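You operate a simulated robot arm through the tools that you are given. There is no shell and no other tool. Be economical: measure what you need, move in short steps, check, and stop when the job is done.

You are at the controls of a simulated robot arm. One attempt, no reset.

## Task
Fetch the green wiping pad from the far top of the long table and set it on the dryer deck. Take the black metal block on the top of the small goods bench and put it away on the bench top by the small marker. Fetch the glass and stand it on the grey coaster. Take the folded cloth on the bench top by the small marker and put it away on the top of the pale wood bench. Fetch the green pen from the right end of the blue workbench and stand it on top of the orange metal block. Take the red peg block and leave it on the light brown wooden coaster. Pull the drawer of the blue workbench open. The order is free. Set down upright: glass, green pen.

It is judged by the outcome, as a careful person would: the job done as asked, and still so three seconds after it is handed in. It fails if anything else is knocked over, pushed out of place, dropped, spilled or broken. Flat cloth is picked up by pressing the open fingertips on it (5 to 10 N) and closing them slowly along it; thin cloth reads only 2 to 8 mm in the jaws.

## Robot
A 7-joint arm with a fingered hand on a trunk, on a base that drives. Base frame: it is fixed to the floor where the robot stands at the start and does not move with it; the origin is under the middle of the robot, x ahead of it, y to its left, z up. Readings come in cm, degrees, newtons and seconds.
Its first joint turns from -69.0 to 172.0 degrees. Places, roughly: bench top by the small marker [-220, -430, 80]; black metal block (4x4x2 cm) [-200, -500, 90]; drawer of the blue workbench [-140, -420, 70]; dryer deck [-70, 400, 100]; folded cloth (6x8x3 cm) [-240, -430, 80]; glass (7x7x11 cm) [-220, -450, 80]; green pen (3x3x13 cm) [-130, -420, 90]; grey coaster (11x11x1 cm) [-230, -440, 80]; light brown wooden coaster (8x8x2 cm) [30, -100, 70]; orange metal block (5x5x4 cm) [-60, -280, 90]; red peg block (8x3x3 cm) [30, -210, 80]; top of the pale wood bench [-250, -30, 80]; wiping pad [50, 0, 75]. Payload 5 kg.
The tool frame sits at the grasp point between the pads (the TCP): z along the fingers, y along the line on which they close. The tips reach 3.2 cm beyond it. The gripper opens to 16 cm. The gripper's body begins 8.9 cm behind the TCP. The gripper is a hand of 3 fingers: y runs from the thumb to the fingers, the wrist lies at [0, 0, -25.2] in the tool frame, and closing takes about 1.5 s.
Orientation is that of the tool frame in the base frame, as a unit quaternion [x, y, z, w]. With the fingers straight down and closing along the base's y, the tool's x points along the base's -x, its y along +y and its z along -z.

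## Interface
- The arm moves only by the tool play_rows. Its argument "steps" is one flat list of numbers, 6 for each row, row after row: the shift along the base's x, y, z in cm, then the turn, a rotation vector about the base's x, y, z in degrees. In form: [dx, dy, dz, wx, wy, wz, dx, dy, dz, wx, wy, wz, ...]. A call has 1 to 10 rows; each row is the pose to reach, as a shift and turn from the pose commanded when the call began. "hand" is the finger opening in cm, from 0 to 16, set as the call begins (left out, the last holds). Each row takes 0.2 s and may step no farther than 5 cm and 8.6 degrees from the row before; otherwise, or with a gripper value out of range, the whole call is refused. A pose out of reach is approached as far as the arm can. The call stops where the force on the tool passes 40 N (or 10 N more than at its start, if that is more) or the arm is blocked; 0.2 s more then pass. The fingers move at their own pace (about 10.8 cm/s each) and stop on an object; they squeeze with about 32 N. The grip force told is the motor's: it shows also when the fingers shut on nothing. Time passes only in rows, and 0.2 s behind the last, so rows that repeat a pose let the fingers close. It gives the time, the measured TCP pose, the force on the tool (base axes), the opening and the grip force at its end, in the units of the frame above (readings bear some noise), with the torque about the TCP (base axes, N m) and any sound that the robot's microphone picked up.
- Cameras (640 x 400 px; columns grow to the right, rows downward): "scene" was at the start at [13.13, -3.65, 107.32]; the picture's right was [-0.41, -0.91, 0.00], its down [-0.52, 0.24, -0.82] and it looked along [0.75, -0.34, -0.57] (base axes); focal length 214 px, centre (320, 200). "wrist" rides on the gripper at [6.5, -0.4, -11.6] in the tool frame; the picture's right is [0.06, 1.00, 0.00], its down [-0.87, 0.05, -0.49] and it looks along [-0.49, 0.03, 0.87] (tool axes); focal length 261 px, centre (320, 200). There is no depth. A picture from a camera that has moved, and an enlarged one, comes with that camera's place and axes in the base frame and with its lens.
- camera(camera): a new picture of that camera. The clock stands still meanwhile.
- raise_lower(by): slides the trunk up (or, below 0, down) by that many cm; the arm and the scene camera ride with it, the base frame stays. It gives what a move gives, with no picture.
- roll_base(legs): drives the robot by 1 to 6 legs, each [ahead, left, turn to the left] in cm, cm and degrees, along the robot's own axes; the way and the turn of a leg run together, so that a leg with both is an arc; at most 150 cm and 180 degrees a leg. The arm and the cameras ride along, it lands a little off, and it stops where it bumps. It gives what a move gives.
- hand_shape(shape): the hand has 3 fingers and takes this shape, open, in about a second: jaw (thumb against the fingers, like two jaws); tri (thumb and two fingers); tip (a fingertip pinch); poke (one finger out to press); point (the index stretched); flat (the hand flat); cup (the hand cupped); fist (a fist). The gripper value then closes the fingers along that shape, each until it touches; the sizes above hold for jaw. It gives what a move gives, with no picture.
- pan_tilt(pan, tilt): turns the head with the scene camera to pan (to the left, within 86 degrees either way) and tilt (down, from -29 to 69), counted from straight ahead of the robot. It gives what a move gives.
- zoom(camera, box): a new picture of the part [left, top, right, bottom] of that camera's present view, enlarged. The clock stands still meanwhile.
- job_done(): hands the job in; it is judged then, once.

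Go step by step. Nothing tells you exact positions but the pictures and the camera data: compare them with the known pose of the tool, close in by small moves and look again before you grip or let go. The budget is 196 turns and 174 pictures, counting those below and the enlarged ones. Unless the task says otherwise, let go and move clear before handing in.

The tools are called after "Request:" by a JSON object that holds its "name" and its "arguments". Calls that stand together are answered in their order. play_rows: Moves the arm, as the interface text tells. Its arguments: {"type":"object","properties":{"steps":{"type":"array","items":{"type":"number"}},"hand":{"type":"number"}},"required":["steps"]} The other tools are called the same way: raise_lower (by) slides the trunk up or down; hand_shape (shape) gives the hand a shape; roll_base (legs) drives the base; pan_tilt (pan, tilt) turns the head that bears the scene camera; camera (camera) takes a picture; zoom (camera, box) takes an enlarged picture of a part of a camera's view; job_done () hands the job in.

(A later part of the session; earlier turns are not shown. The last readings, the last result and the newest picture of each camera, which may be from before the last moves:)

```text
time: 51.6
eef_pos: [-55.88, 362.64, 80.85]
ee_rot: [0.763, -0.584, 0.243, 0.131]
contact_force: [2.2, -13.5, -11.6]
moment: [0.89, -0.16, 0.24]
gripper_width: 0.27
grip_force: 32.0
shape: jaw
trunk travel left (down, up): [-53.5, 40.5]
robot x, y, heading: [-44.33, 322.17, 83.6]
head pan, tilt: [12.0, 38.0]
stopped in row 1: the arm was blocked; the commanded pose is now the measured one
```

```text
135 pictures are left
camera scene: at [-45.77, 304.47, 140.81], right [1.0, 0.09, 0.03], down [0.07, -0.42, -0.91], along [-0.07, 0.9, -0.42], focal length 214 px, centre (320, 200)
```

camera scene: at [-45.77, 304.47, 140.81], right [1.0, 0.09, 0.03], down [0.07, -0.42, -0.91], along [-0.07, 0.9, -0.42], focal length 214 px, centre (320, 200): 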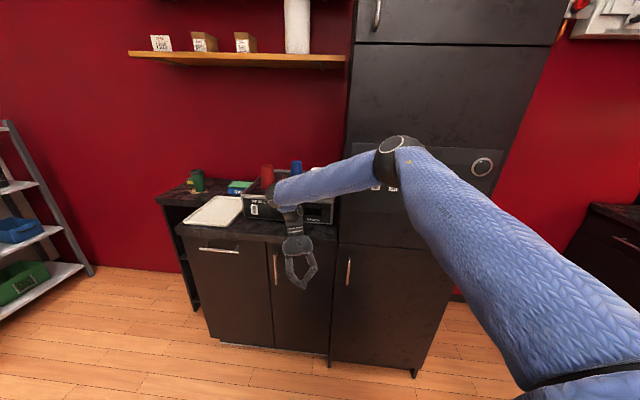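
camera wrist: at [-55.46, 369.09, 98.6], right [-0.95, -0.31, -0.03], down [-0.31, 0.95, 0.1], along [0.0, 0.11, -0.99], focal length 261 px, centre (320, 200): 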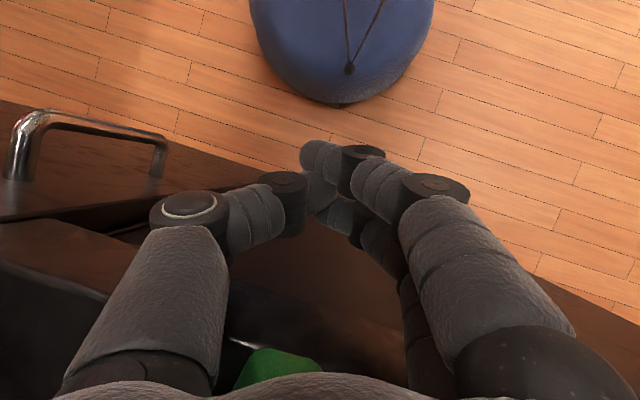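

The tilt is still there; I drive the base straight back to get the arm clear of the cabinet.

Request:
{"name": "roll_base", "arguments": {"legs": [[-30, 0, 0]]}}

Request:
{"name": "camera", "arguments": {"camera": "scene"}}

```text
time: 52.3
eef_pos: [-52.67, 351.3, 59.16]
ee_rot: [0.708, -0.533, 0.332, 0.323]
contact_force: [-3.0, -7.5, 3.3]
moment: [0.55, -0.09, 0.29]
gripper_width: 0.22
grip_force: 32.0
shape: jaw
trunk travel left (down, up): [-53.5, 40.5]
robot x, y, heading: [-38.79, 318.54, 77.3]
head pan, tilt: [12.0, 38.0]
stopped in leg 1: the robot was blocked; the commanded pose is now the measured one
```

```text
134 pictures are left
camera scene: at [-42.68, 307.18, 139.98], right [1.0, -0.01, 0.04], down [0.03, -0.46, -0.89], along [0.02, 0.89, -0.46], focal length 214 px, centre (320, 200)
```

scene: 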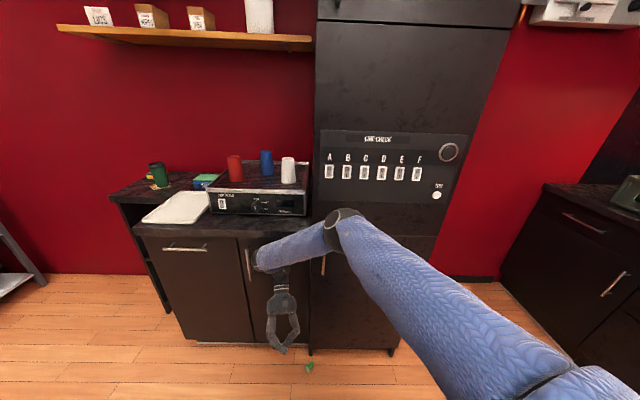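

The pad is now on the floor; cups still stand. I try to lift the arm a little to see if it responds.

Request:
{"name": "play_rows", "arguments": {"steps": [0, 0, 2, 0, 0, 0, 0, 0, 4, 0, 0, 0, 0, 0, 6, 0, 0, 0]}}

Request:
{"name": "camera", "arguments": {"camera": "scene"}}

```text
time: 52.6
eef_pos: [-51.6, 350.22, 52.18]
ee_rot: [0.692, -0.508, 0.349, 0.376]
contact_force: [3.5, -1.7, -0.4]
moment: [0.04, 0.14, -0.22]
gripper_width: 0.2
grip_force: 32.1
shape: jaw
trunk travel left (down, up): [-53.5, 40.5]
robot x, y, heading: [-37.81, 312.23, 83.5]
head pan, tilt: [12.0, 38.0]
stopped in row 1: the arm was blocked; the commanded pose is now the measured one
```

```text
133 pictures are left
camera scene: at [-39.95, 310.64, 138.91], right [1.0, 0.09, 0.02], down [0.07, -0.52, -0.85], along [-0.07, 0.85, -0.53], focal length 214 px, centre (320, 200)
```

scene: 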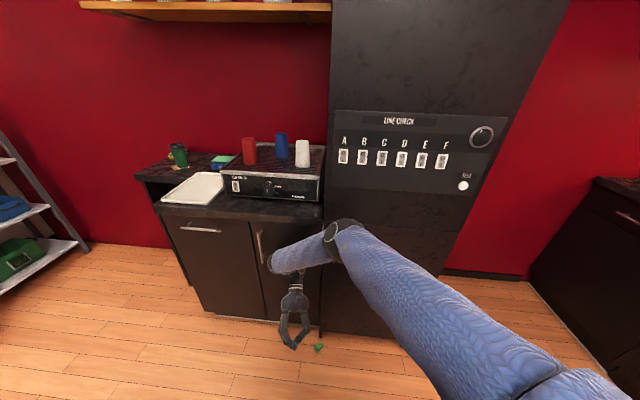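

The body is leveling and the base moved back. I back up more.

Request:
{"name": "roll_base", "arguments": {"legs": [[-30, 0, 0]]}}

Request:
{"name": "camera", "arguments": {"camera": "scene"}}

```text
time: 53.4
eef_pos: [-61.07, 349.77, 52.78]
ee_rot: [0.685, -0.454, 0.207, 0.531]
contact_force: [0.0, -0.3, -0.6]
moment: [-0.02, 0.0, -0.06]
gripper_width: 0.2
grip_force: 31.7
shape: jaw
trunk travel left (down, up): [-53.5, 40.5]
robot x, y, heading: [-37.27, 307.69, 84.7]
head pan, tilt: [12.0, 38.0]
stopped in leg 1: the robot was blocked; the commanded pose is now the measured one
```

```text
132 pictures are left
camera scene: at [-39.18, 307.27, 138.91], right [0.99, 0.12, 0.02], down [0.08, -0.53, -0.85], along [-0.09, 0.84, -0.53], focal length 214 px, centre (320, 200)
```

scene: 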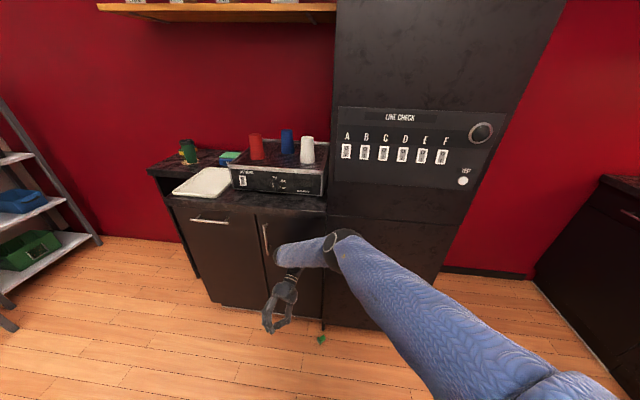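

I zoom to see what may be catching.

Request:
{"name": "zoom", "arguments": {"camera": "scene", "box": [180, 180, 420, 350]}}

Request:
{"name": "camera", "arguments": {"camera": "wrist"}}

```text
2.35 times, centred on (300, 265) of scene
camera zoom: at [-39.18, 307.27, 138.91], right [0.99, 0.12, 0.02], down [0.08, -0.53, -0.85], along [-0.09, 0.84, -0.53], focal length 505 px, centre (367, 47)
```

zoom: 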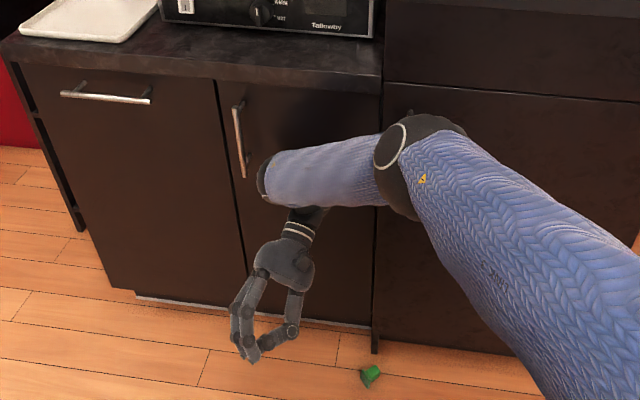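

```text
130 pictures are left
camera wrist: at [-55.13, 357.95, 61.68], right [-0.81, -0.05, 0.59], down [-0.38, 0.8, -0.46], along [-0.45, -0.6, -0.66], focal length 261 px, centre (320, 200)
```

wrist: 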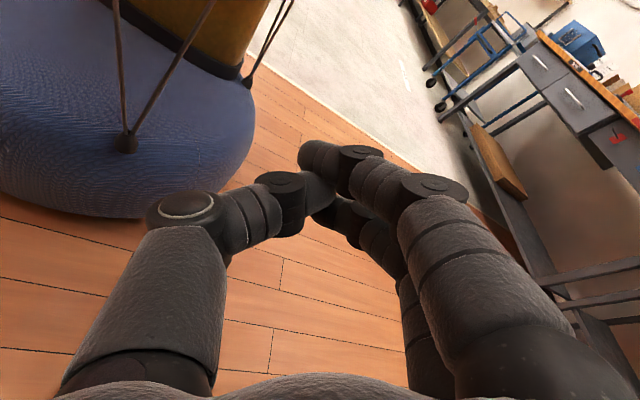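

Nothing visibly hooked; the base gains a few cm each time, so I keep backing.

Request:
{"name": "roll_base", "arguments": {"legs": [[-30, 0, 0]]}}

Request:
{"name": "roll_base", "arguments": {"legs": [[-20, 0, 0]]}}

Request:
{"name": "camera", "arguments": {"camera": "scene"}}

```text
time: 54.1
eef_pos: [-67.95, 349.9, 54.73]
ee_rot: [0.6, -0.454, 0.159, 0.639]
contact_force: [0.4, -0.7, 0.8]
moment: [0.05, -0.02, -0.03]
gripper_width: 0.19
grip_force: 31.9
shape: jaw
trunk travel left (down, up): [-53.5, 40.5]
robot x, y, heading: [-38.73, 305.95, 88.0]
head pan, tilt: [12.0, 38.0]
stopped in leg 1: the robot was blocked; the commanded pose is now the measured one
```

```text
time: 54.8
eef_pos: [-74.87, 346.72, 49.49]
ee_rot: [0.567, -0.444, 0.194, 0.666]
contact_force: [0.7, -6.7, -5.7]
moment: [-0.42, 0.2, -0.41]
gripper_width: 0.18
grip_force: 31.8
shape: jaw
trunk travel left (down, up): [-53.5, 40.5]
robot x, y, heading: [-45.16, 303.35, 98.4]
head pan, tilt: [12.0, 38.0]
stopped in leg 1: the robot was blocked; the commanded pose is now the measured one
```

```text
129 pictures are left
camera scene: at [-46.27, 298.53, 139.35], right [0.94, 0.35, 0.03], down [0.2, -0.47, -0.86], along [-0.29, 0.81, -0.51], focal length 214 px, centre (320, 200)
```

scene: 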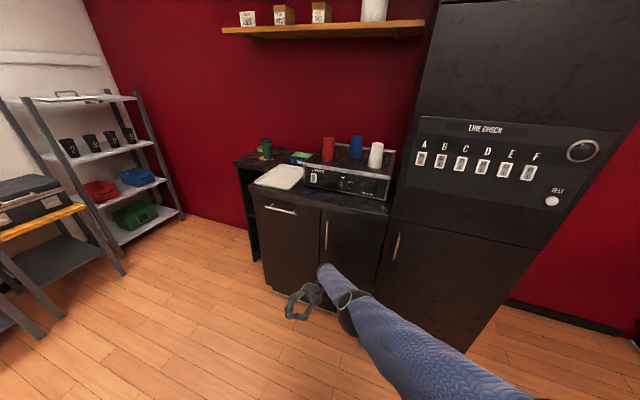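

I look down at the base to understand the tilt.

Request:
{"name": "pan_tilt", "arguments": {"pan": 0, "tilt": 69}}

Request:
{"name": "camera", "arguments": {"camera": "scene"}}

Request:
{"name": "camera", "arguments": {"camera": "wrist"}}

```text
time: 55.8
eef_pos: [-74.51, 349.41, 43.98]
ee_rot: [0.518, -0.42, 0.249, 0.702]
contact_force: [-0.4, 1.3, 2.2]
moment: [0.3, -0.12, 0.03]
gripper_width: 0.2
grip_force: 31.7
shape: jaw
trunk travel left (down, up): [-53.5, 40.5]
robot x, y, heading: [-43.67, 303.65, 95.7]
head pan, tilt: [0.0, 68.8]
```

```text
128 pictures are left
camera scene: at [-45.02, 312.89, 132.87], right [1.0, 0.1, 0.01], down [0.09, -0.92, -0.37], along [-0.03, 0.37, -0.93], focal length 214 px, centre (320, 200)
```

scene: 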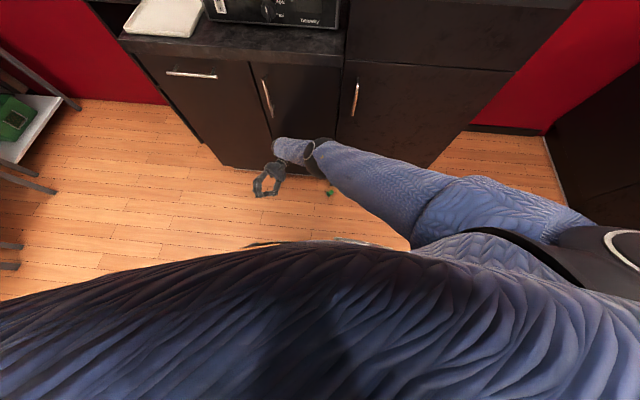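

```text
127 pictures are left
camera wrist: at [-66.89, 359.71, 47.99], right [-0.75, 0.33, 0.57], down [-0.33, 0.55, -0.76], along [-0.57, -0.76, -0.3], focal length 261 px, centre (320, 200)
```

wrist: 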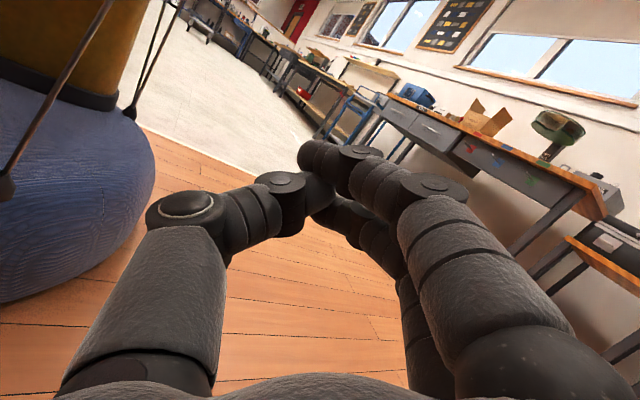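

The body is level again now. I check that the arm holds still.

Request:
{"name": "play_rows", "arguments": {"steps": [0, 0, 0, 0, 0, 0, 0, 0, 0, 0, 0, 0]}}

Request:
{"name": "play_rows", "arguments": {"steps": [0, 0, 2, 0, 0, 0, 0, 0, 4, 0, 0, 0]}}

```text
time: 56.6
eef_pos: [-74.38, 349.41, 44.24]
ee_rot: [0.51, -0.413, 0.255, 0.71]
contact_force: [-0.4, -0.3, -0.2]
moment: [-0.01, -0.04, -0.02]
gripper_width: 0.2
grip_force: 31.9
shape: jaw
trunk travel left (down, up): [-53.5, 40.5]
robot x, y, heading: [-43.71, 304.24, 94.8]
head pan, tilt: [0.0, 68.8]
stopped in row 2: the arm was blocked; the commanded pose is now the measured one
```

```text
time: 57.2
eef_pos: [-74.65, 348.01, 47.2]
ee_rot: [0.503, -0.408, 0.265, 0.714]
contact_force: [-0.4, -0.5, 0.1]
moment: [-0.01, 0.0, -0.01]
gripper_width: 0.21
grip_force: 32.6
shape: jaw
trunk travel left (down, up): [-53.5, 40.5]
robot x, y, heading: [-43.85, 304.54, 95.0]
head pan, tilt: [0.0, 68.8]
```

The arm responds again. I back away from the cabinets.

Request:
{"name": "roll_base", "arguments": {"legs": [[-40, 0, 0]]}}

Request:
{"name": "pan_tilt", "arguments": {"pan": 0, "tilt": 45}}

Request:
{"name": "camera", "arguments": {"camera": "scene"}}

```text
time: 59.7
eef_pos: [-70.97, 310.01, 47.77]
ee_rot: [0.509, -0.414, 0.255, 0.71]
contact_force: [-0.3, -0.1, 0.8]
moment: [0.02, 0.02, 0.01]
gripper_width: 0.19
grip_force: 32.0
shape: jaw
trunk travel left (down, up): [-53.5, 40.5]
robot x, y, heading: [-40.73, 264.46, 94.8]
head pan, tilt: [0.0, 68.8]
```

```text
time: 60.5
eef_pos: [-70.96, 310.1, 47.86]
ee_rot: [0.508, -0.414, 0.253, 0.711]
contact_force: [-0.3, -0.3, -0.5]
moment: [-0.03, -0.03, 0.03]
gripper_width: 0.19
grip_force: 31.5
shape: jaw
trunk travel left (down, up): [-53.5, 40.5]
robot x, y, heading: [-40.84, 264.34, 94.7]
head pan, tilt: [0.0, 45.0]
```

```text
126 pictures are left
camera scene: at [-41.53, 277.56, 135.82], right [1.0, 0.08, 0.0], down [0.06, -0.71, -0.71], along [-0.06, 0.7, -0.71], focal length 214 px, centre (320, 200)
```

scene: 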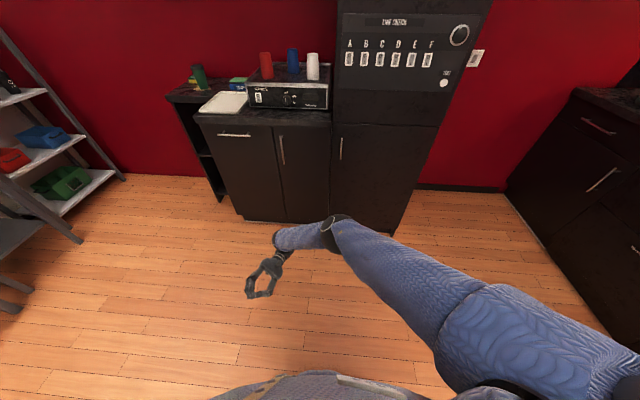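

All recovered; the pad lies on the floor near (-43, 371). I first turn the hand back to pointing down.

Request:
{"name": "play_rows", "arguments": {"steps": [0.7, 1.9, 0.4, 7.69, -2.74, 0, 1.4, 3.8, 0.8, 15.4, -5.5, 0, 2.1, 5.7, 1.2, 23.1, -8.2, 0, 2.8, 7.6, 1.6, 30.8, -11, 0, 3.5, 9.5, 2, 38.4, -13.7, 0, 4.2, 11.4, 2.4, 46.1, -16.4, 0]}}

Request:
{"name": "play_rows", "arguments": {"steps": [0.7, 1.9, 0.4, 7.69, -2.74, 0, 1.4, 3.8, 0.8, 15.4, -5.5, 0, 2.1, 5.7, 1.2, 23.1, -8.2, 0, 2.8, 7.6, 1.6, 30.8, -11, 0, 3.5, 9.5, 2, 38.4, -13.7, 0, 4.2, 11.4, 2.4, 46.1, -16.4, 0]}}

Request:
{"name": "camera", "arguments": {"camera": "scene"}}

```text
time: 62.0
eef_pos: [-66.73, 321.54, 50.25]
ee_rot: [0.705, -0.575, 0.14, 0.39]
contact_force: [0.4, 0.6, 0.4]
moment: [0.0, 0.0, 0.02]
gripper_width: 0.19
grip_force: 32.2
shape: jaw
trunk travel left (down, up): [-53.5, 40.5]
robot x, y, heading: [-40.63, 264.4, 94.5]
head pan, tilt: [0.0, 45.0]
```

```text
time: 63.4
eef_pos: [-62.48, 332.85, 52.63]
ee_rot: [0.774, -0.633, 0.002, 0.001]
contact_force: [0.2, 0.6, 0.0]
moment: [-0.01, -0.01, 0.01]
gripper_width: 0.22
grip_force: 31.9
shape: jaw
trunk travel left (down, up): [-53.5, 40.5]
robot x, y, heading: [-40.54, 264.56, 94.6]
head pan, tilt: [0.0, 45.0]
```

```text
125 pictures are left
camera scene: at [-41.53, 277.56, 135.83], right [1.0, 0.08, 0.0], down [0.06, -0.7, -0.71], along [-0.06, 0.7, -0.71], focal length 214 px, centre (320, 200)
```

scene: 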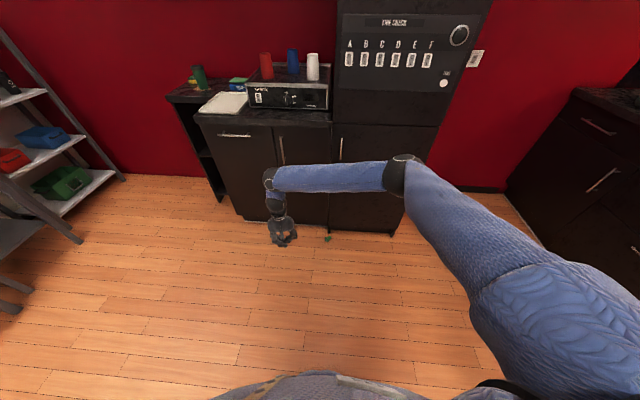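

The pad is visible by the cabinet foot. I zoom in.

Request:
{"name": "zoom", "arguments": {"camera": "scene", "box": [240, 180, 400, 280]}}

```text
4.00 times, centred on (320, 230) of scene
camera zoom: at [-41.53, 277.56, 135.83], right [1.0, 0.08, 0.0], down [0.06, -0.7, -0.71], along [-0.06, 0.7, -0.71], focal length 858 px, centre (320, 80)
```

zoom: 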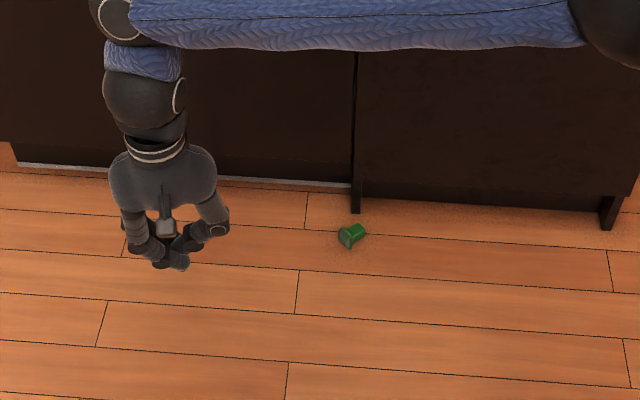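

The pad lies on its side with its axis diagonal. I retract the arm, open it, drive closer and lower the trunk for a wrist look.

Request:
{"name": "play_rows", "arguments": {"steps": [1, -4, 0, 0, 0, 0, 2, -8, 0, 0, 0, 0, 3, -12, 0, 0, 0, 0, 4, -16, 0, 0, 0, 0, 5, -20, 0, 0, 0, 0], "hand": 8}}

Request:
{"name": "raise_lower", "arguments": {"by": -30}}

Request:
{"name": "roll_base", "arguments": {"legs": [[30, 0, -4.5]]}}

Request:
{"name": "camera", "arguments": {"camera": "wrist"}}

Request:
{"name": "camera", "arguments": {"camera": "scene"}}

```text
time: 64.5
eef_pos: [-57.66, 312.73, 52.59]
ee_rot: [0.775, -0.632, 0.001, 0.001]
contact_force: [0.0, 0.9, 0.6]
moment: [0.0, -0.01, 0.04]
gripper_width: 7.99
grip_force: 0.1
shape: jaw
trunk travel left (down, up): [-53.5, 40.5]
robot x, y, heading: [-40.54, 264.57, 94.5]
head pan, tilt: [0.0, 45.0]
```

```text
time: 67.5
eef_pos: [-57.65, 312.65, 22.67]
ee_rot: [0.775, -0.632, 0.002, 0.002]
contact_force: [-0.6, -0.1, 0.0]
moment: [-0.03, -0.02, -0.01]
gripper_width: 7.93
grip_force: 0.0
shape: jaw
trunk travel left (down, up): [-23.5, 70.5]
robot x, y, heading: [-40.55, 264.79, 94.4]
head pan, tilt: [0.0, 45.0]
```

```text
time: 69.6
eef_pos: [-55.01, 343.5, 22.56]
ee_rot: [0.749, -0.663, 0.001, 0.001]
contact_force: [-0.2, -0.1, -0.5]
moment: [0.02, 0.0, -0.03]
gripper_width: 7.95
grip_force: 0.1
shape: jaw
trunk travel left (down, up): [-23.5, 70.5]
robot x, y, heading: [-41.66, 294.06, 90.2]
head pan, tilt: [0.0, 45.0]
```

```text
123 pictures are left
camera wrist: at [-53.75, 337.29, 34.18], right [-0.98, -0.18, 0.0], down [-0.16, 0.86, 0.49], along [-0.09, 0.48, -0.87], focal length 261 px, centre (320, 200)
```

wrist: 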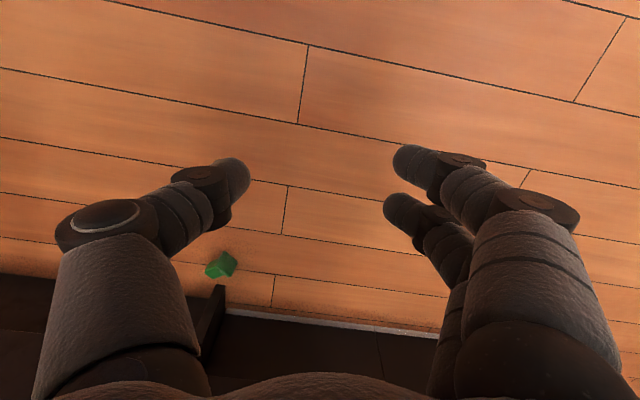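

```text
122 pictures are left
camera scene: at [-41.69, 307.29, 105.83], right [1.0, 0.0, 0.0], down [0.0, -0.71, -0.71], along [0.0, 0.71, -0.71], focal length 214 px, centre (320, 200)
```

scene: 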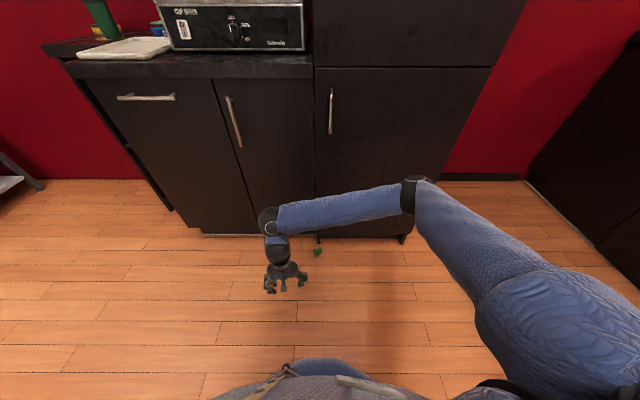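

I move over in x and tilt the hand forward so wrist and forearm stay clear of the cabinet.

Request:
{"name": "play_rows", "arguments": {"steps": [2.3, 1, 0, 8, 0, 0, 4.6, 2, 0, 16, 0, 0, 6.9, 3, 0, 24, 0, 0, 9.2, 4, 0, 32, 0, 0, 11.5, 5, 0, 36, 0, 0]}}

Request:
{"name": "camera", "arguments": {"camera": "wrist"}}

Request:
{"name": "zoom", "arguments": {"camera": "wrist", "box": [250, 140, 410, 240]}}

```text
time: 70.8
eef_pos: [-43.29, 348.6, 22.77]
ee_rot: [0.712, -0.63, -0.204, -0.231]
contact_force: [1.0, -1.2, 0.5]
moment: [0.02, 0.03, 0.02]
gripper_width: 7.98
grip_force: 0.0
shape: jaw
trunk travel left (down, up): [-23.5, 70.5]
robot x, y, heading: [-41.87, 294.04, 90.0]
head pan, tilt: [0.0, 45.0]
```

```text
121 pictures are left
camera wrist: at [-42.1, 336.78, 28.3], right [-0.98, -0.15, -0.11], down [-0.16, 0.41, 0.9], along [-0.09, 0.9, -0.42], focal length 261 px, centre (320, 200)
```

wrist: 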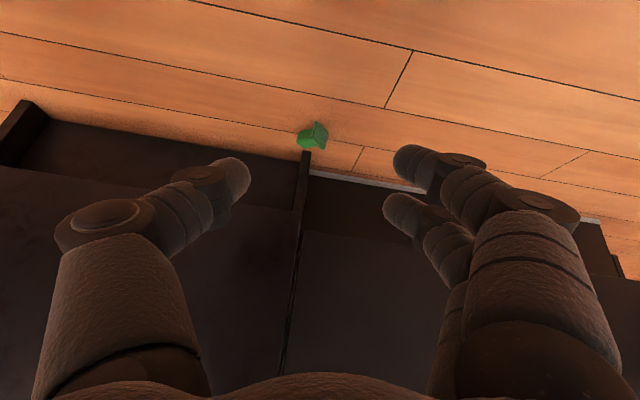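

```text
4.00 times, centred on (330, 190) of wrist
camera zoom: at [-42.1, 336.78, 28.3], right [-0.98, -0.15, -0.11], down [-0.16, 0.41, 0.9], along [-0.09, 0.9, -0.42], focal length 1043 px, centre (280, 240)
```

zoom: 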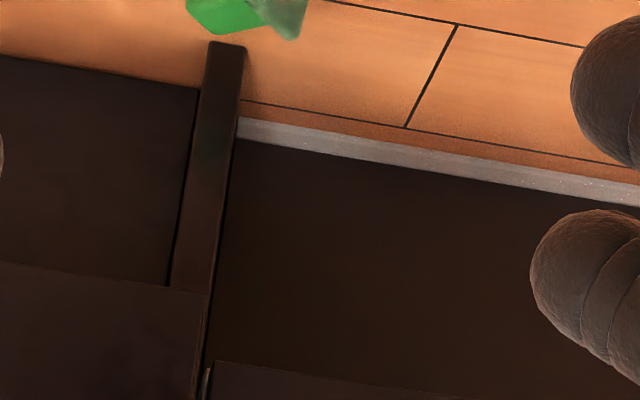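

Request:
{"name": "zoom", "arguments": {"camera": "wrist", "box": [270, 105, 350, 165]}}

Request:
{"name": "zoom", "arguments": {"camera": "scene", "box": [285, 230, 349, 270]}}

```text
6.67 times, centred on (310, 135) of wrist
camera zoom: at [-42.1, 336.78, 28.3], right [-0.98, -0.15, -0.11], down [-0.16, 0.41, 0.9], along [-0.09, 0.9, -0.42], focal length 1738 px, centre (387, 633)
```

zoom: 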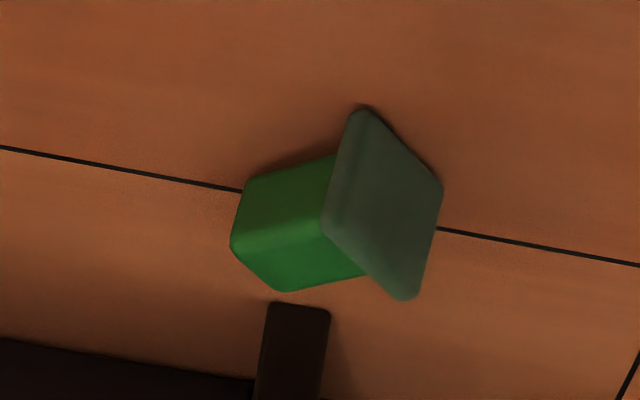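

```text
10.00 times, centred on (317, 250) of scene
camera zoom: at [-41.7, 307.29, 105.83], right [1.0, 0.0, 0.0], down [0.0, -0.71, -0.71], along [0.0, 0.71, -0.71], focal length 2145 px, centre (350, -300)
```

zoom: 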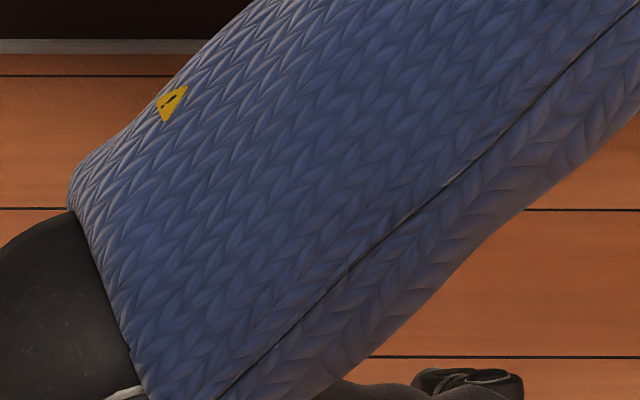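

The pad's axis lies at about 45° (handle toward +x+y). I turn the hand to close across it: untilt, yaw -52°, then tilt 25° along the pad's axis.

Request:
{"name": "play_rows", "arguments": {"steps": [0, 0, 0, -8, 0, 0, 0, 0, 0, -16, 0, 0, 0, 0, 0, -24, 0, 0, 0, 0, 0, -32, 0, 0, 0, 0, 0, -36, 0, 0]}}

Request:
{"name": "play_rows", "arguments": {"steps": [0, 0, 0, 0, 0, -8.5, 0, 0, 0, 0, 0, -17, 0, 0, 0, 0, 0, -25.5, 0, 0, 0, 0, 0, -34, 0, 0, 0, 0, 0, -42.5, 0, 0, 0, 0, 0, -50, 0, 0, 0, 0, 0, -52]}}

Request:
{"name": "play_rows", "arguments": {"steps": [0, 2, 0, 5.8, -5.8, 0, 0, 4, 0, 11.6, -11.6, 0, 0, 6, 0, 17.7, -17.7, 0], "hand": 8}}

Request:
{"name": "camera", "arguments": {"camera": "wrist"}}

Request:
{"name": "camera", "arguments": {"camera": "scene"}}

```text
time: 72.0
eef_pos: [-43.37, 348.49, 22.65]
ee_rot: [0.749, -0.662, 0.003, 0.001]
contact_force: [-0.5, 0.1, 0.4]
moment: [-0.02, -0.02, -0.02]
gripper_width: 7.95
grip_force: 0.1
shape: jaw
trunk travel left (down, up): [-23.5, 70.5]
robot x, y, heading: [-41.75, 294.24, 90.1]
head pan, tilt: [0.0, 45.0]
```

```text
time: 73.6
eef_pos: [-43.48, 348.54, 22.5]
ee_rot: [-0.382, 0.924, -0.001, -0.002]
contact_force: [-0.5, 0.3, -0.7]
moment: [0.01, 0.03, -0.02]
gripper_width: 7.95
grip_force: 0.0
shape: jaw
trunk travel left (down, up): [-23.5, 70.5]
robot x, y, heading: [-41.72, 293.94, 89.7]
head pan, tilt: [0.0, 45.0]
```

```text
time: 74.4
eef_pos: [-43.33, 354.64, 22.63]
ee_rot: [-0.373, 0.902, 0.083, 0.2]
contact_force: [0.5, -0.3, -0.7]
moment: [0.02, 0.03, 0.0]
gripper_width: 7.92
grip_force: 0.1
shape: jaw
trunk travel left (down, up): [-23.5, 70.5]
robot x, y, heading: [-42.05, 294.2, 90.0]
head pan, tilt: [0.0, 45.0]
```

```text
117 pictures are left
camera wrist: at [-50.71, 346.82, 30.26], right [-0.74, 0.67, -0.03], down [0.37, 0.45, 0.81], along [0.55, 0.59, -0.58], focal length 261 px, centre (320, 200)
```

wrist: 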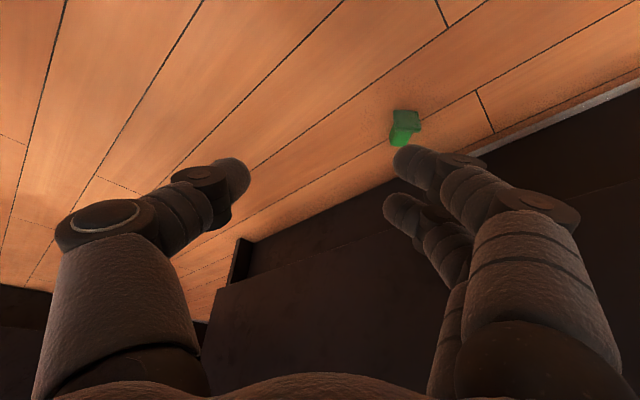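

```text
116 pictures are left
camera scene: at [-41.6, 307.29, 105.83], right [1.0, 0.0, 0.0], down [0.0, -0.71, -0.71], along [0.0, 0.71, -0.71], focal length 214 px, centre (320, 200)
```

scene: 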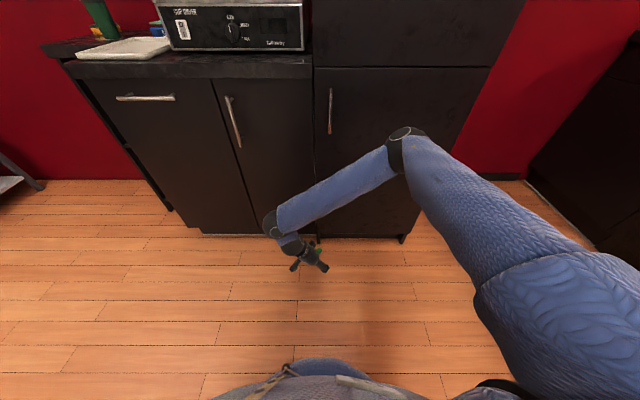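

The elbow comes near the cabinet in this stance. I'll instead park alongside the cabinets facing +x, so the elbow points away from them.

Request:
{"name": "roll_base", "arguments": {"legs": [[-45, 0, 0], [0, 0, -90], [-66, 0, 0]]}}

Request:
{"name": "play_rows", "arguments": {"steps": [0, 0, 0, 0, 0, 8.5, 0, 0, 0, 0, 0, 17, 0, 0, 0, 0, 0, 25.5, 0, 0, 0, 0, 0, 34, 0, 0, 0, 0, 0, 42.5, 0, 0, 0, 0, 0, 51, 0, 0, 0, 0, 0, 59.5, 0, 0, 0, 0, 0, 68, 0, 0, 0, 0, 0, 76.5, 0, 0, 0, 0, 0, 85]}}

Request:
{"name": "pan_tilt", "arguments": {"pan": 50, "tilt": 35}}

Request:
{"name": "camera", "arguments": {"camera": "scene"}}

```text
time: 84.2
eef_pos: [-46.96, 250.26, 22.5]
ee_rot: [0.378, 0.9, -0.084, 0.198]
contact_force: [-0.2, -1.1, -0.6]
moment: [-0.04, 0.01, 0.05]
gripper_width: 7.95
grip_force: 0.0
shape: jaw
trunk travel left (down, up): [-23.5, 70.5]
robot x, y, heading: [-107.69, 249.62, -0.7]
head pan, tilt: [0.0, 45.0]
```

```text
time: 86.4
eef_pos: [-47.0, 250.42, 22.49]
ee_rot: [-0.33, 0.919, 0.072, 0.203]
contact_force: [0.8, -0.8, 0.4]
moment: [-0.01, -0.03, 0.0]
gripper_width: 7.95
grip_force: 0.1
shape: jaw
trunk travel left (down, up): [-23.5, 70.5]
robot x, y, heading: [-107.13, 248.95, -0.3]
head pan, tilt: [0.0, 45.0]
```

```text
time: 87.6
eef_pos: [-47.06, 250.35, 22.49]
ee_rot: [-0.33, 0.919, 0.072, 0.202]
contact_force: [-0.1, 0.5, 0.2]
moment: [0.01, 0.01, -0.01]
gripper_width: 7.98
grip_force: 0.0
shape: jaw
trunk travel left (down, up): [-23.5, 70.5]
robot x, y, heading: [-107.47, 249.07, -0.5]
head pan, tilt: [50.0, 35.0]
```

```text
115 pictures are left
camera scene: at [-96.63, 255.78, 107.31], right [0.76, -0.65, 0.0], down [-0.37, -0.44, -0.82], along [0.53, 0.62, -0.57], focal length 214 px, centre (320, 200)
```

scene: 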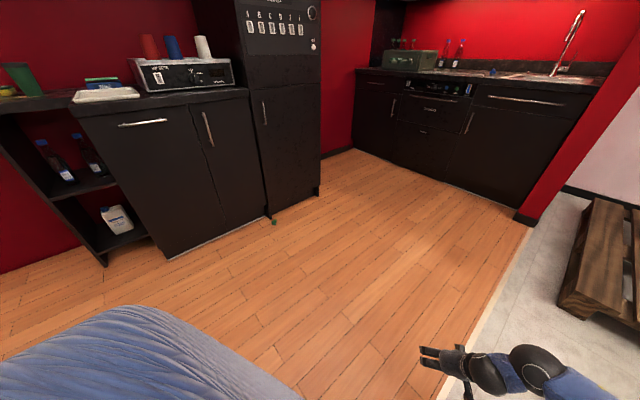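

Now strafe left toward the cabinets; the pad is at the foot of the cabinet.

Request:
{"name": "roll_base", "arguments": {"legs": [[0, 84, 0.5]]}}

Request:
{"name": "camera", "arguments": {"camera": "scene"}}

Request:
{"name": "camera", "arguments": {"camera": "wrist"}}

```text
time: 92.1
eef_pos: [-46.74, 335.04, 22.5]
ee_rot: [-0.335, 0.917, 0.074, 0.201]
contact_force: [0.6, -0.6, -0.6]
moment: [0.02, 0.0, 0.01]
gripper_width: 7.99
grip_force: 0.0
shape: jaw
trunk travel left (down, up): [-23.5, 70.5]
robot x, y, heading: [-106.95, 332.77, 0.2]
head pan, tilt: [50.0, 35.0]
```

```text
114 pictures are left
camera scene: at [-96.44, 339.73, 107.32], right [0.77, -0.64, 0.0], down [-0.37, -0.44, -0.82], along [0.52, 0.63, -0.57], focal length 214 px, centre (320, 200)
```

scene: 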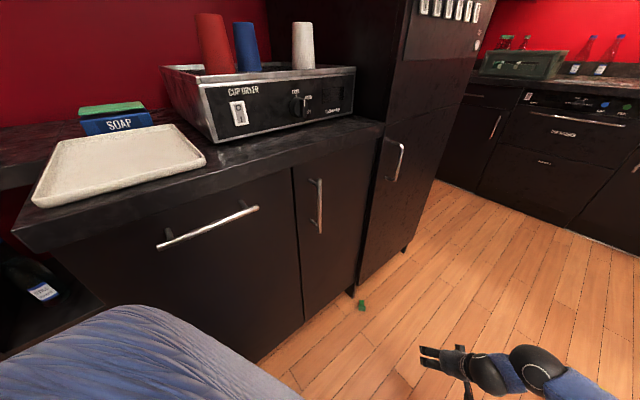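

```text
113 pictures are left
camera wrist: at [-54.74, 327.81, 30.28], right [-0.69, 0.73, -0.03], down [0.41, 0.42, 0.81], along [0.6, 0.55, -0.58], focal length 261 px, centre (320, 200)
```

wrist: 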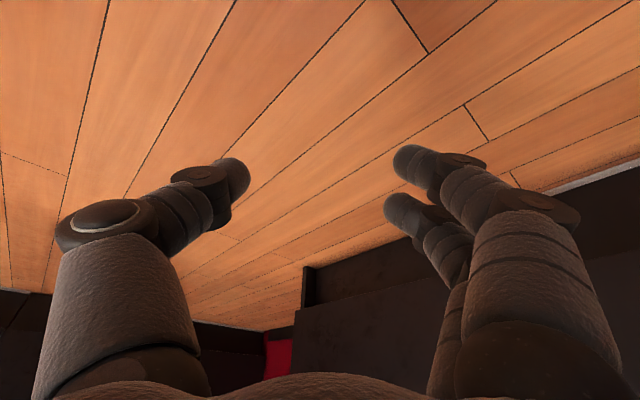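

I move the hand to an approach point about 12 cm off the pad.

Request:
{"name": "play_rows", "arguments": {"steps": [-0.1, 4, -1, 0, 0, 0, -0.2, 8, -2, 0, 0, 0, -0.3, 12, -3, 0, 0, 0, -0.4, 16, -4, 0, 0, 0, -0.5, 20, -5, 0, 0, 0, -0.6, 24, -6, 0, 0, 0, -0.7, 28, -7, 0, 0, 0, -0.8, 31, -8, 0, 0, 0]}}

Request:
{"name": "camera", "arguments": {"camera": "wrist"}}

Request:
{"name": "zoom", "arguments": {"camera": "scene", "box": [280, 220, 440, 340]}}

```text
time: 93.9
eef_pos: [-47.56, 365.96, 14.46]
ee_rot: [-0.335, 0.917, 0.073, 0.201]
contact_force: [-0.4, 0.0, -0.1]
moment: [0.0, 0.02, 0.03]
gripper_width: 7.97
grip_force: 0.1
shape: jaw
trunk travel left (down, up): [-23.5, 70.5]
robot x, y, heading: [-107.31, 332.79, -0.0]
head pan, tilt: [50.0, 35.0]
```

```text
112 pictures are left
camera wrist: at [-55.53, 358.75, 22.24], right [-0.69, 0.73, -0.03], down [0.41, 0.42, 0.81], along [0.6, 0.55, -0.58], focal length 261 px, centre (320, 200)
```

wrist: 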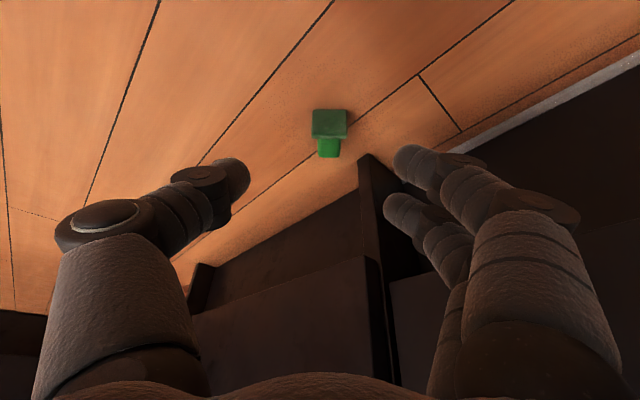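

```text
3.33 times, centred on (360, 280) of scene
camera zoom: at [-96.44, 339.73, 107.32], right [0.77, -0.64, 0.0], down [-0.37, -0.44, -0.82], along [0.52, 0.63, -0.57], focal length 715 px, centre (187, -67)
```

zoom: 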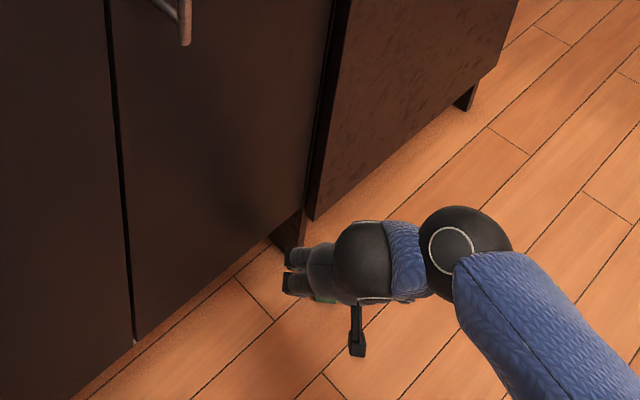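

The pad is well aligned, its axis along my approach. I descend along the tool axis with a narrower opening.

Request:
{"name": "play_rows", "arguments": {"steps": [0.9, 1.1, -2.7, 0, 0, 0, 1.8, 2.2, -5.3, 0, 0, 0, 2.5, 3.1, -7.5, 0, 0, 0, 2.5, 3.1, -7.5, 0, 0, 0], "hand": 6}}

Request:
{"name": "camera", "arguments": {"camera": "wrist"}}

```text
time: 94.9
eef_pos: [-45.12, 369.14, 6.86]
ee_rot: [-0.335, 0.917, 0.072, 0.202]
contact_force: [0.0, 0.9, 0.2]
moment: [0.0, 0.0, -0.03]
gripper_width: 6.04
grip_force: 0.0
shape: jaw
trunk travel left (down, up): [-23.5, 70.5]
robot x, y, heading: [-107.27, 332.87, 0.1]
head pan, tilt: [50.0, 35.0]
```

```text
110 pictures are left
camera wrist: at [-53.03, 362.0, 14.62], right [-0.69, 0.73, -0.03], down [0.41, 0.42, 0.81], along [0.6, 0.55, -0.58], focal length 261 px, centre (320, 200)
```

wrist: 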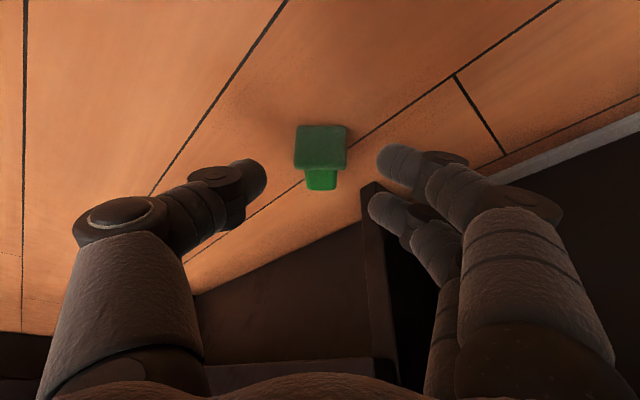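

Request:
{"name": "play_rows", "arguments": {"steps": [0.4, 0.4, -1.2, 0, 0, 0, 0.8, 0.8, -2.4, 0, 0, 0, 1.0, 1.0, -3.0, 0, 0, 0], "hand": 5.5}}

Request:
{"name": "camera", "arguments": {"camera": "wrist"}}

```text
time: 95.7
eef_pos: [-44.06, 369.94, 3.92]
ee_rot: [-0.334, 0.918, 0.074, 0.203]
contact_force: [-0.7, 1.1, 0.9]
moment: [0.03, 0.05, 0.02]
gripper_width: 5.55
grip_force: 0.1
shape: jaw
trunk travel left (down, up): [-23.5, 70.5]
robot x, y, heading: [-106.76, 332.85, 0.2]
head pan, tilt: [50.0, 35.0]
```

```text
109 pictures are left
camera wrist: at [-52.05, 362.95, 11.67], right [-0.69, 0.73, -0.03], down [0.41, 0.42, 0.81], along [0.6, 0.55, -0.58], focal length 261 px, centre (320, 200)
```

wrist: 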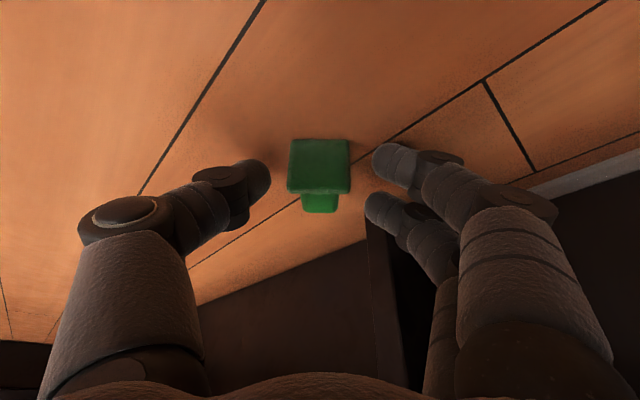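

I nudge 0.6 cm further along the pad and close slowly.

Request:
{"name": "play_rows", "arguments": {"steps": [0.4, 0.5, -0.2, 0, 0, 0, 0.4, 0.5, -0.2, 0, 0, 0, 0.4, 0.5, -0.2, 0, 0, 0, 0.4, 0.5, -0.2, 0, 0, 0, 0.4, 0.5, -0.2, 0, 0, 0, 0.4, 0.5, -0.2, 0, 0, 0, 0.4, 0.5, -0.2, 0, 0, 0], "hand": 0}}

Request:
{"name": "camera", "arguments": {"camera": "wrist"}}

```text
time: 97.3
eef_pos: [-43.65, 370.51, 3.89]
ee_rot: [-0.335, 0.917, 0.074, 0.202]
contact_force: [-0.4, 0.2, 0.2]
moment: [0.04, 0.02, 0.0]
gripper_width: 2.31
grip_force: 32.4
shape: jaw
trunk travel left (down, up): [-23.5, 70.5]
robot x, y, heading: [-107.41, 333.24, 0.4]
head pan, tilt: [50.0, 35.0]
```

```text
108 pictures are left
camera wrist: at [-51.61, 363.42, 11.56], right [-0.69, 0.73, -0.03], down [0.41, 0.42, 0.81], along [0.6, 0.55, -0.58], focal length 261 px, centre (320, 200)
```

wrist: 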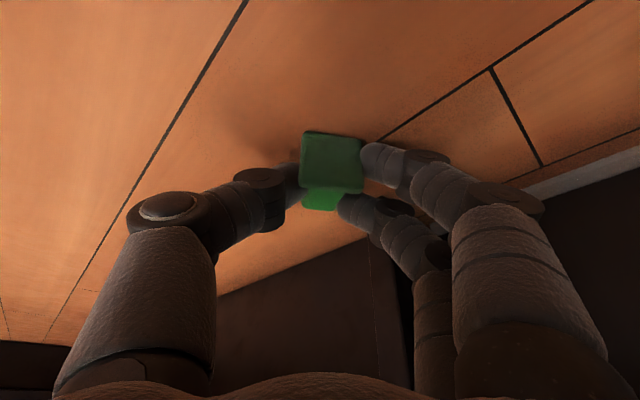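

A solid three-point grip. I lift and back out.

Request:
{"name": "play_rows", "arguments": {"steps": [-0.3, -0.5, 2, 0, 0, 0, -1, -2, 5, 0, 0, 0, -2, -4, 9, 0, 0, 0, -3, -7, 12, 0, 0, 0, -3, -11, 14, 0, 0, 0, -3, -15, 16, 0, 0, 0, -3, -19, 18, 0, 0, 0, -3, -23, 20, 0, 0, 0]}}

Request:
{"name": "camera", "arguments": {"camera": "wrist"}}

```text
time: 99.1
eef_pos: [-46.7, 347.63, 24.02]
ee_rot: [-0.335, 0.917, 0.073, 0.201]
contact_force: [-0.3, 0.9, -0.7]
moment: [-0.03, -0.03, -0.02]
gripper_width: 2.28
grip_force: 32.2
shape: jaw
trunk travel left (down, up): [-23.5, 70.5]
robot x, y, heading: [-107.18, 332.67, 0.1]
head pan, tilt: [50.0, 35.0]
```

```text
107 pictures are left
camera wrist: at [-54.69, 340.56, 31.67], right [-0.69, 0.73, -0.03], down [0.41, 0.42, 0.81], along [0.6, 0.55, -0.58], focal length 261 px, centre (320, 200)
```

wrist: 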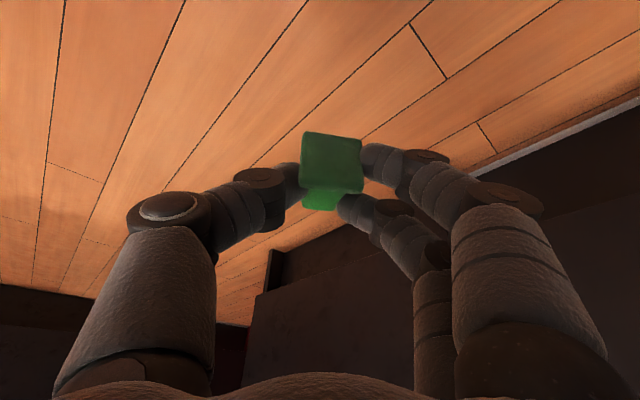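

The pad is secure. I raise the trunk and re-measure the dryer deck.

Request:
{"name": "raise_lower", "arguments": {"by": 50}}

Request:
{"name": "play_rows", "arguments": {"steps": [-1, 0, 4.5, 0, 0, 0, -2, 0, 9, 0, 0, 0, -4, 0, 13.5, 0, 0, 0, -6, 0, 18, 0, 0, 0, -8, 0, 22.5, 0, 0, 0, -10, 0, 27, 0, 0, 0, -12, 0, 31.5, 0, 0, 0, -14, 0, 36, 0, 0, 0, -16, 0, 40, 0, 0, 0]}}

Request:
{"name": "camera", "arguments": {"camera": "scene"}}

```text
refused: 50 is not a number from -40 to 40
```

```text
time: 101.1
eef_pos: [-62.93, 347.34, 63.75]
ee_rot: [-0.335, 0.917, 0.073, 0.202]
contact_force: [-0.4, -0.2, 0.2]
moment: [0.0, -0.02, 0.01]
gripper_width: 2.27
grip_force: 31.9
shape: jaw
trunk travel left (down, up): [-23.5, 70.5]
robot x, y, heading: [-107.05, 333.03, 0.0]
head pan, tilt: [50.0, 35.0]
```

```text
106 pictures are left
camera scene: at [-96.44, 339.75, 107.3], right [0.77, -0.64, 0.0], down [-0.37, -0.44, -0.82], along [0.52, 0.63, -0.57], focal length 214 px, centre (320, 200)
```

scene: 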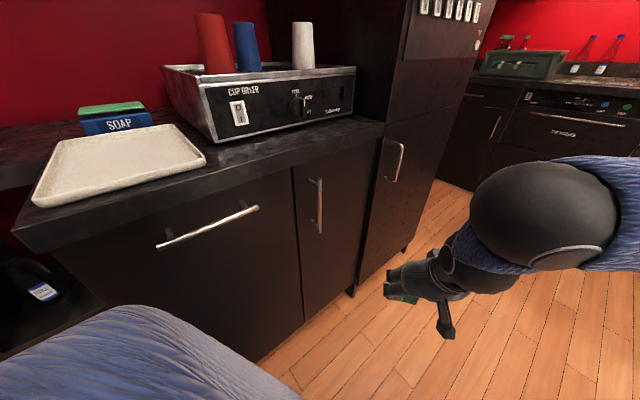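

Request:
{"name": "raise_lower", "arguments": {"by": 40}}

Request:
{"name": "play_rows", "arguments": {"steps": [0, 0, 4.5, 0, 0, 0, 0, 0, 9, 0, 0, 0, 0, 0, 13, 0, 0, 0]}}

Request:
{"name": "zoom", "arguments": {"camera": "scene", "box": [120, 80, 440, 280]}}

```text
time: 104.9
eef_pos: [-62.99, 347.54, 103.68]
ee_rot: [-0.336, 0.917, 0.074, 0.202]
contact_force: [-0.2, 0.5, -0.7]
moment: [-0.03, 0.0, 0.02]
gripper_width: 2.27
grip_force: 32.1
shape: jaw
trunk travel left (down, up): [-63.5, 30.5]
robot x, y, heading: [-107.13, 333.03, 0.1]
head pan, tilt: [50.0, 35.0]
```

```text
time: 105.7
eef_pos: [-62.93, 347.52, 117.04]
ee_rot: [-0.335, 0.917, 0.073, 0.203]
contact_force: [0.0, 0.5, -0.5]
moment: [-0.01, -0.01, -0.01]
gripper_width: 2.25
grip_force: 31.8
shape: jaw
trunk travel left (down, up): [-63.5, 30.5]
robot x, y, heading: [-107.38, 332.58, 0.0]
head pan, tilt: [50.0, 35.0]
```

```text
2.00 times, centred on (280, 180) of scene
camera zoom: at [-96.57, 339.72, 147.32], right [0.77, -0.64, 0.0], down [-0.37, -0.44, -0.82], along [0.52, 0.63, -0.57], focal length 429 px, centre (400, 240)
```

zoom: 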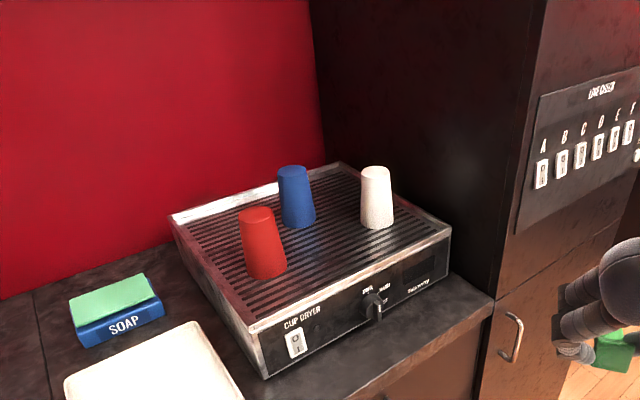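

New measure: deck front edge at y≈385, z≈103, x from -85 to -47; cups near (-78,397), (-67,407), (-55,397). I'll place the pad at about (-63, 390.5).

Request:
{"name": "play_rows", "arguments": {"steps": [0, 4.7, 0, 0, 0, 0, 0, 9.4, 0, 0, 0, 0, 0, 14.1, 0, 0, 0, 0, 0, 18.8, 0, 0, 0, 0, 0, 23.5, 0, 0, 0, 0, 0, 28.2, 0, 0, 0, 0, -0.3, 32.9, 0, 0, 0, 0, -0.6, 37.6, 0, 0, 0, 0, -0.7, 42.3, 0, 0, 0, 0]}}

Request:
{"name": "zoom", "arguments": {"camera": "scene", "box": [120, 80, 440, 280]}}

Request:
{"name": "camera", "arguments": {"camera": "wrist"}}

```text
time: 107.7
eef_pos: [-60.92, 384.41, 116.28]
ee_rot: [-0.32, 0.926, 0.086, 0.181]
contact_force: [0.9, -0.9, -0.4]
moment: [0.05, 0.01, 0.0]
gripper_width: 2.21
grip_force: 32.3
shape: jaw
out of reach, approached as far as the arm can: row 9
trunk travel left (down, up): [-63.5, 30.5]
robot x, y, heading: [-107.42, 332.5, 0.1]
head pan, tilt: [50.0, 35.0]
```

```text
2.00 times, centred on (280, 180) of scene
camera zoom: at [-96.32, 339.46, 147.29], right [0.77, -0.64, 0.0], down [-0.37, -0.44, -0.82], along [0.52, 0.63, -0.57], focal length 429 px, centre (400, 240)
```

zoom: 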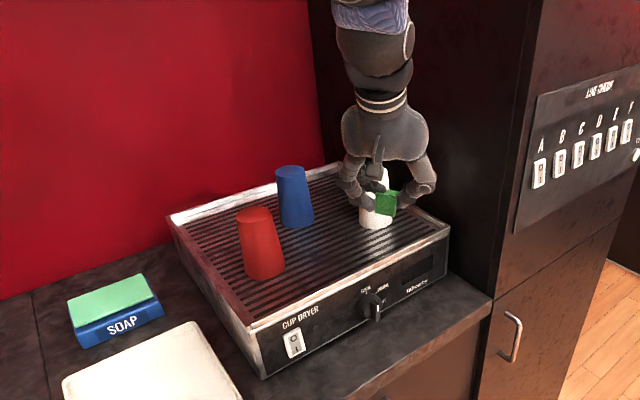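

```text
103 pictures are left
camera wrist: at [-68.57, 377.36, 124.2], right [-0.67, 0.74, 0.02], down [0.46, 0.4, 0.79], along [0.58, 0.54, -0.61], focal length 261 px, centre (320, 200)
```

wrist: 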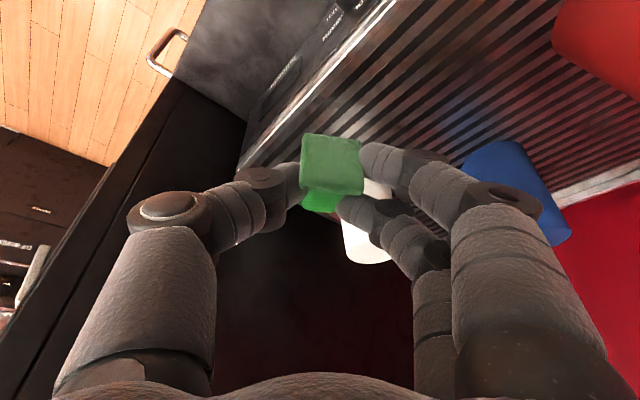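

Just out of reach. I pull the hand back, strafe the base 10 cm closer.

Request:
{"name": "play_rows", "arguments": {"steps": [-1, -4, 0, 0, 0, 0, -2, -8, 0, 0, 0, 0, -3, -12, 0, 0, 0, 0]}}

Request:
{"name": "roll_base", "arguments": {"legs": [[0, 10, 0]]}}

```text
time: 108.5
eef_pos: [-65.53, 373.24, 117.24]
ee_rot: [-0.335, 0.917, 0.075, 0.203]
contact_force: [0.2, -0.4, -0.7]
moment: [0.04, -0.03, 0.04]
gripper_width: 2.25
grip_force: 32.3
shape: jaw
trunk travel left (down, up): [-63.5, 30.5]
robot x, y, heading: [-106.85, 332.74, 0.2]
head pan, tilt: [50.0, 35.0]
```

```text
time: 109.7
eef_pos: [-65.42, 383.74, 117.22]
ee_rot: [-0.336, 0.917, 0.073, 0.201]
contact_force: [-0.3, 0.1, -0.6]
moment: [-0.03, -0.02, -0.02]
gripper_width: 2.25
grip_force: 32.2
shape: jaw
trunk travel left (down, up): [-63.5, 30.5]
robot x, y, heading: [-107.1, 343.1, 0.1]
head pan, tilt: [50.0, 35.0]
```

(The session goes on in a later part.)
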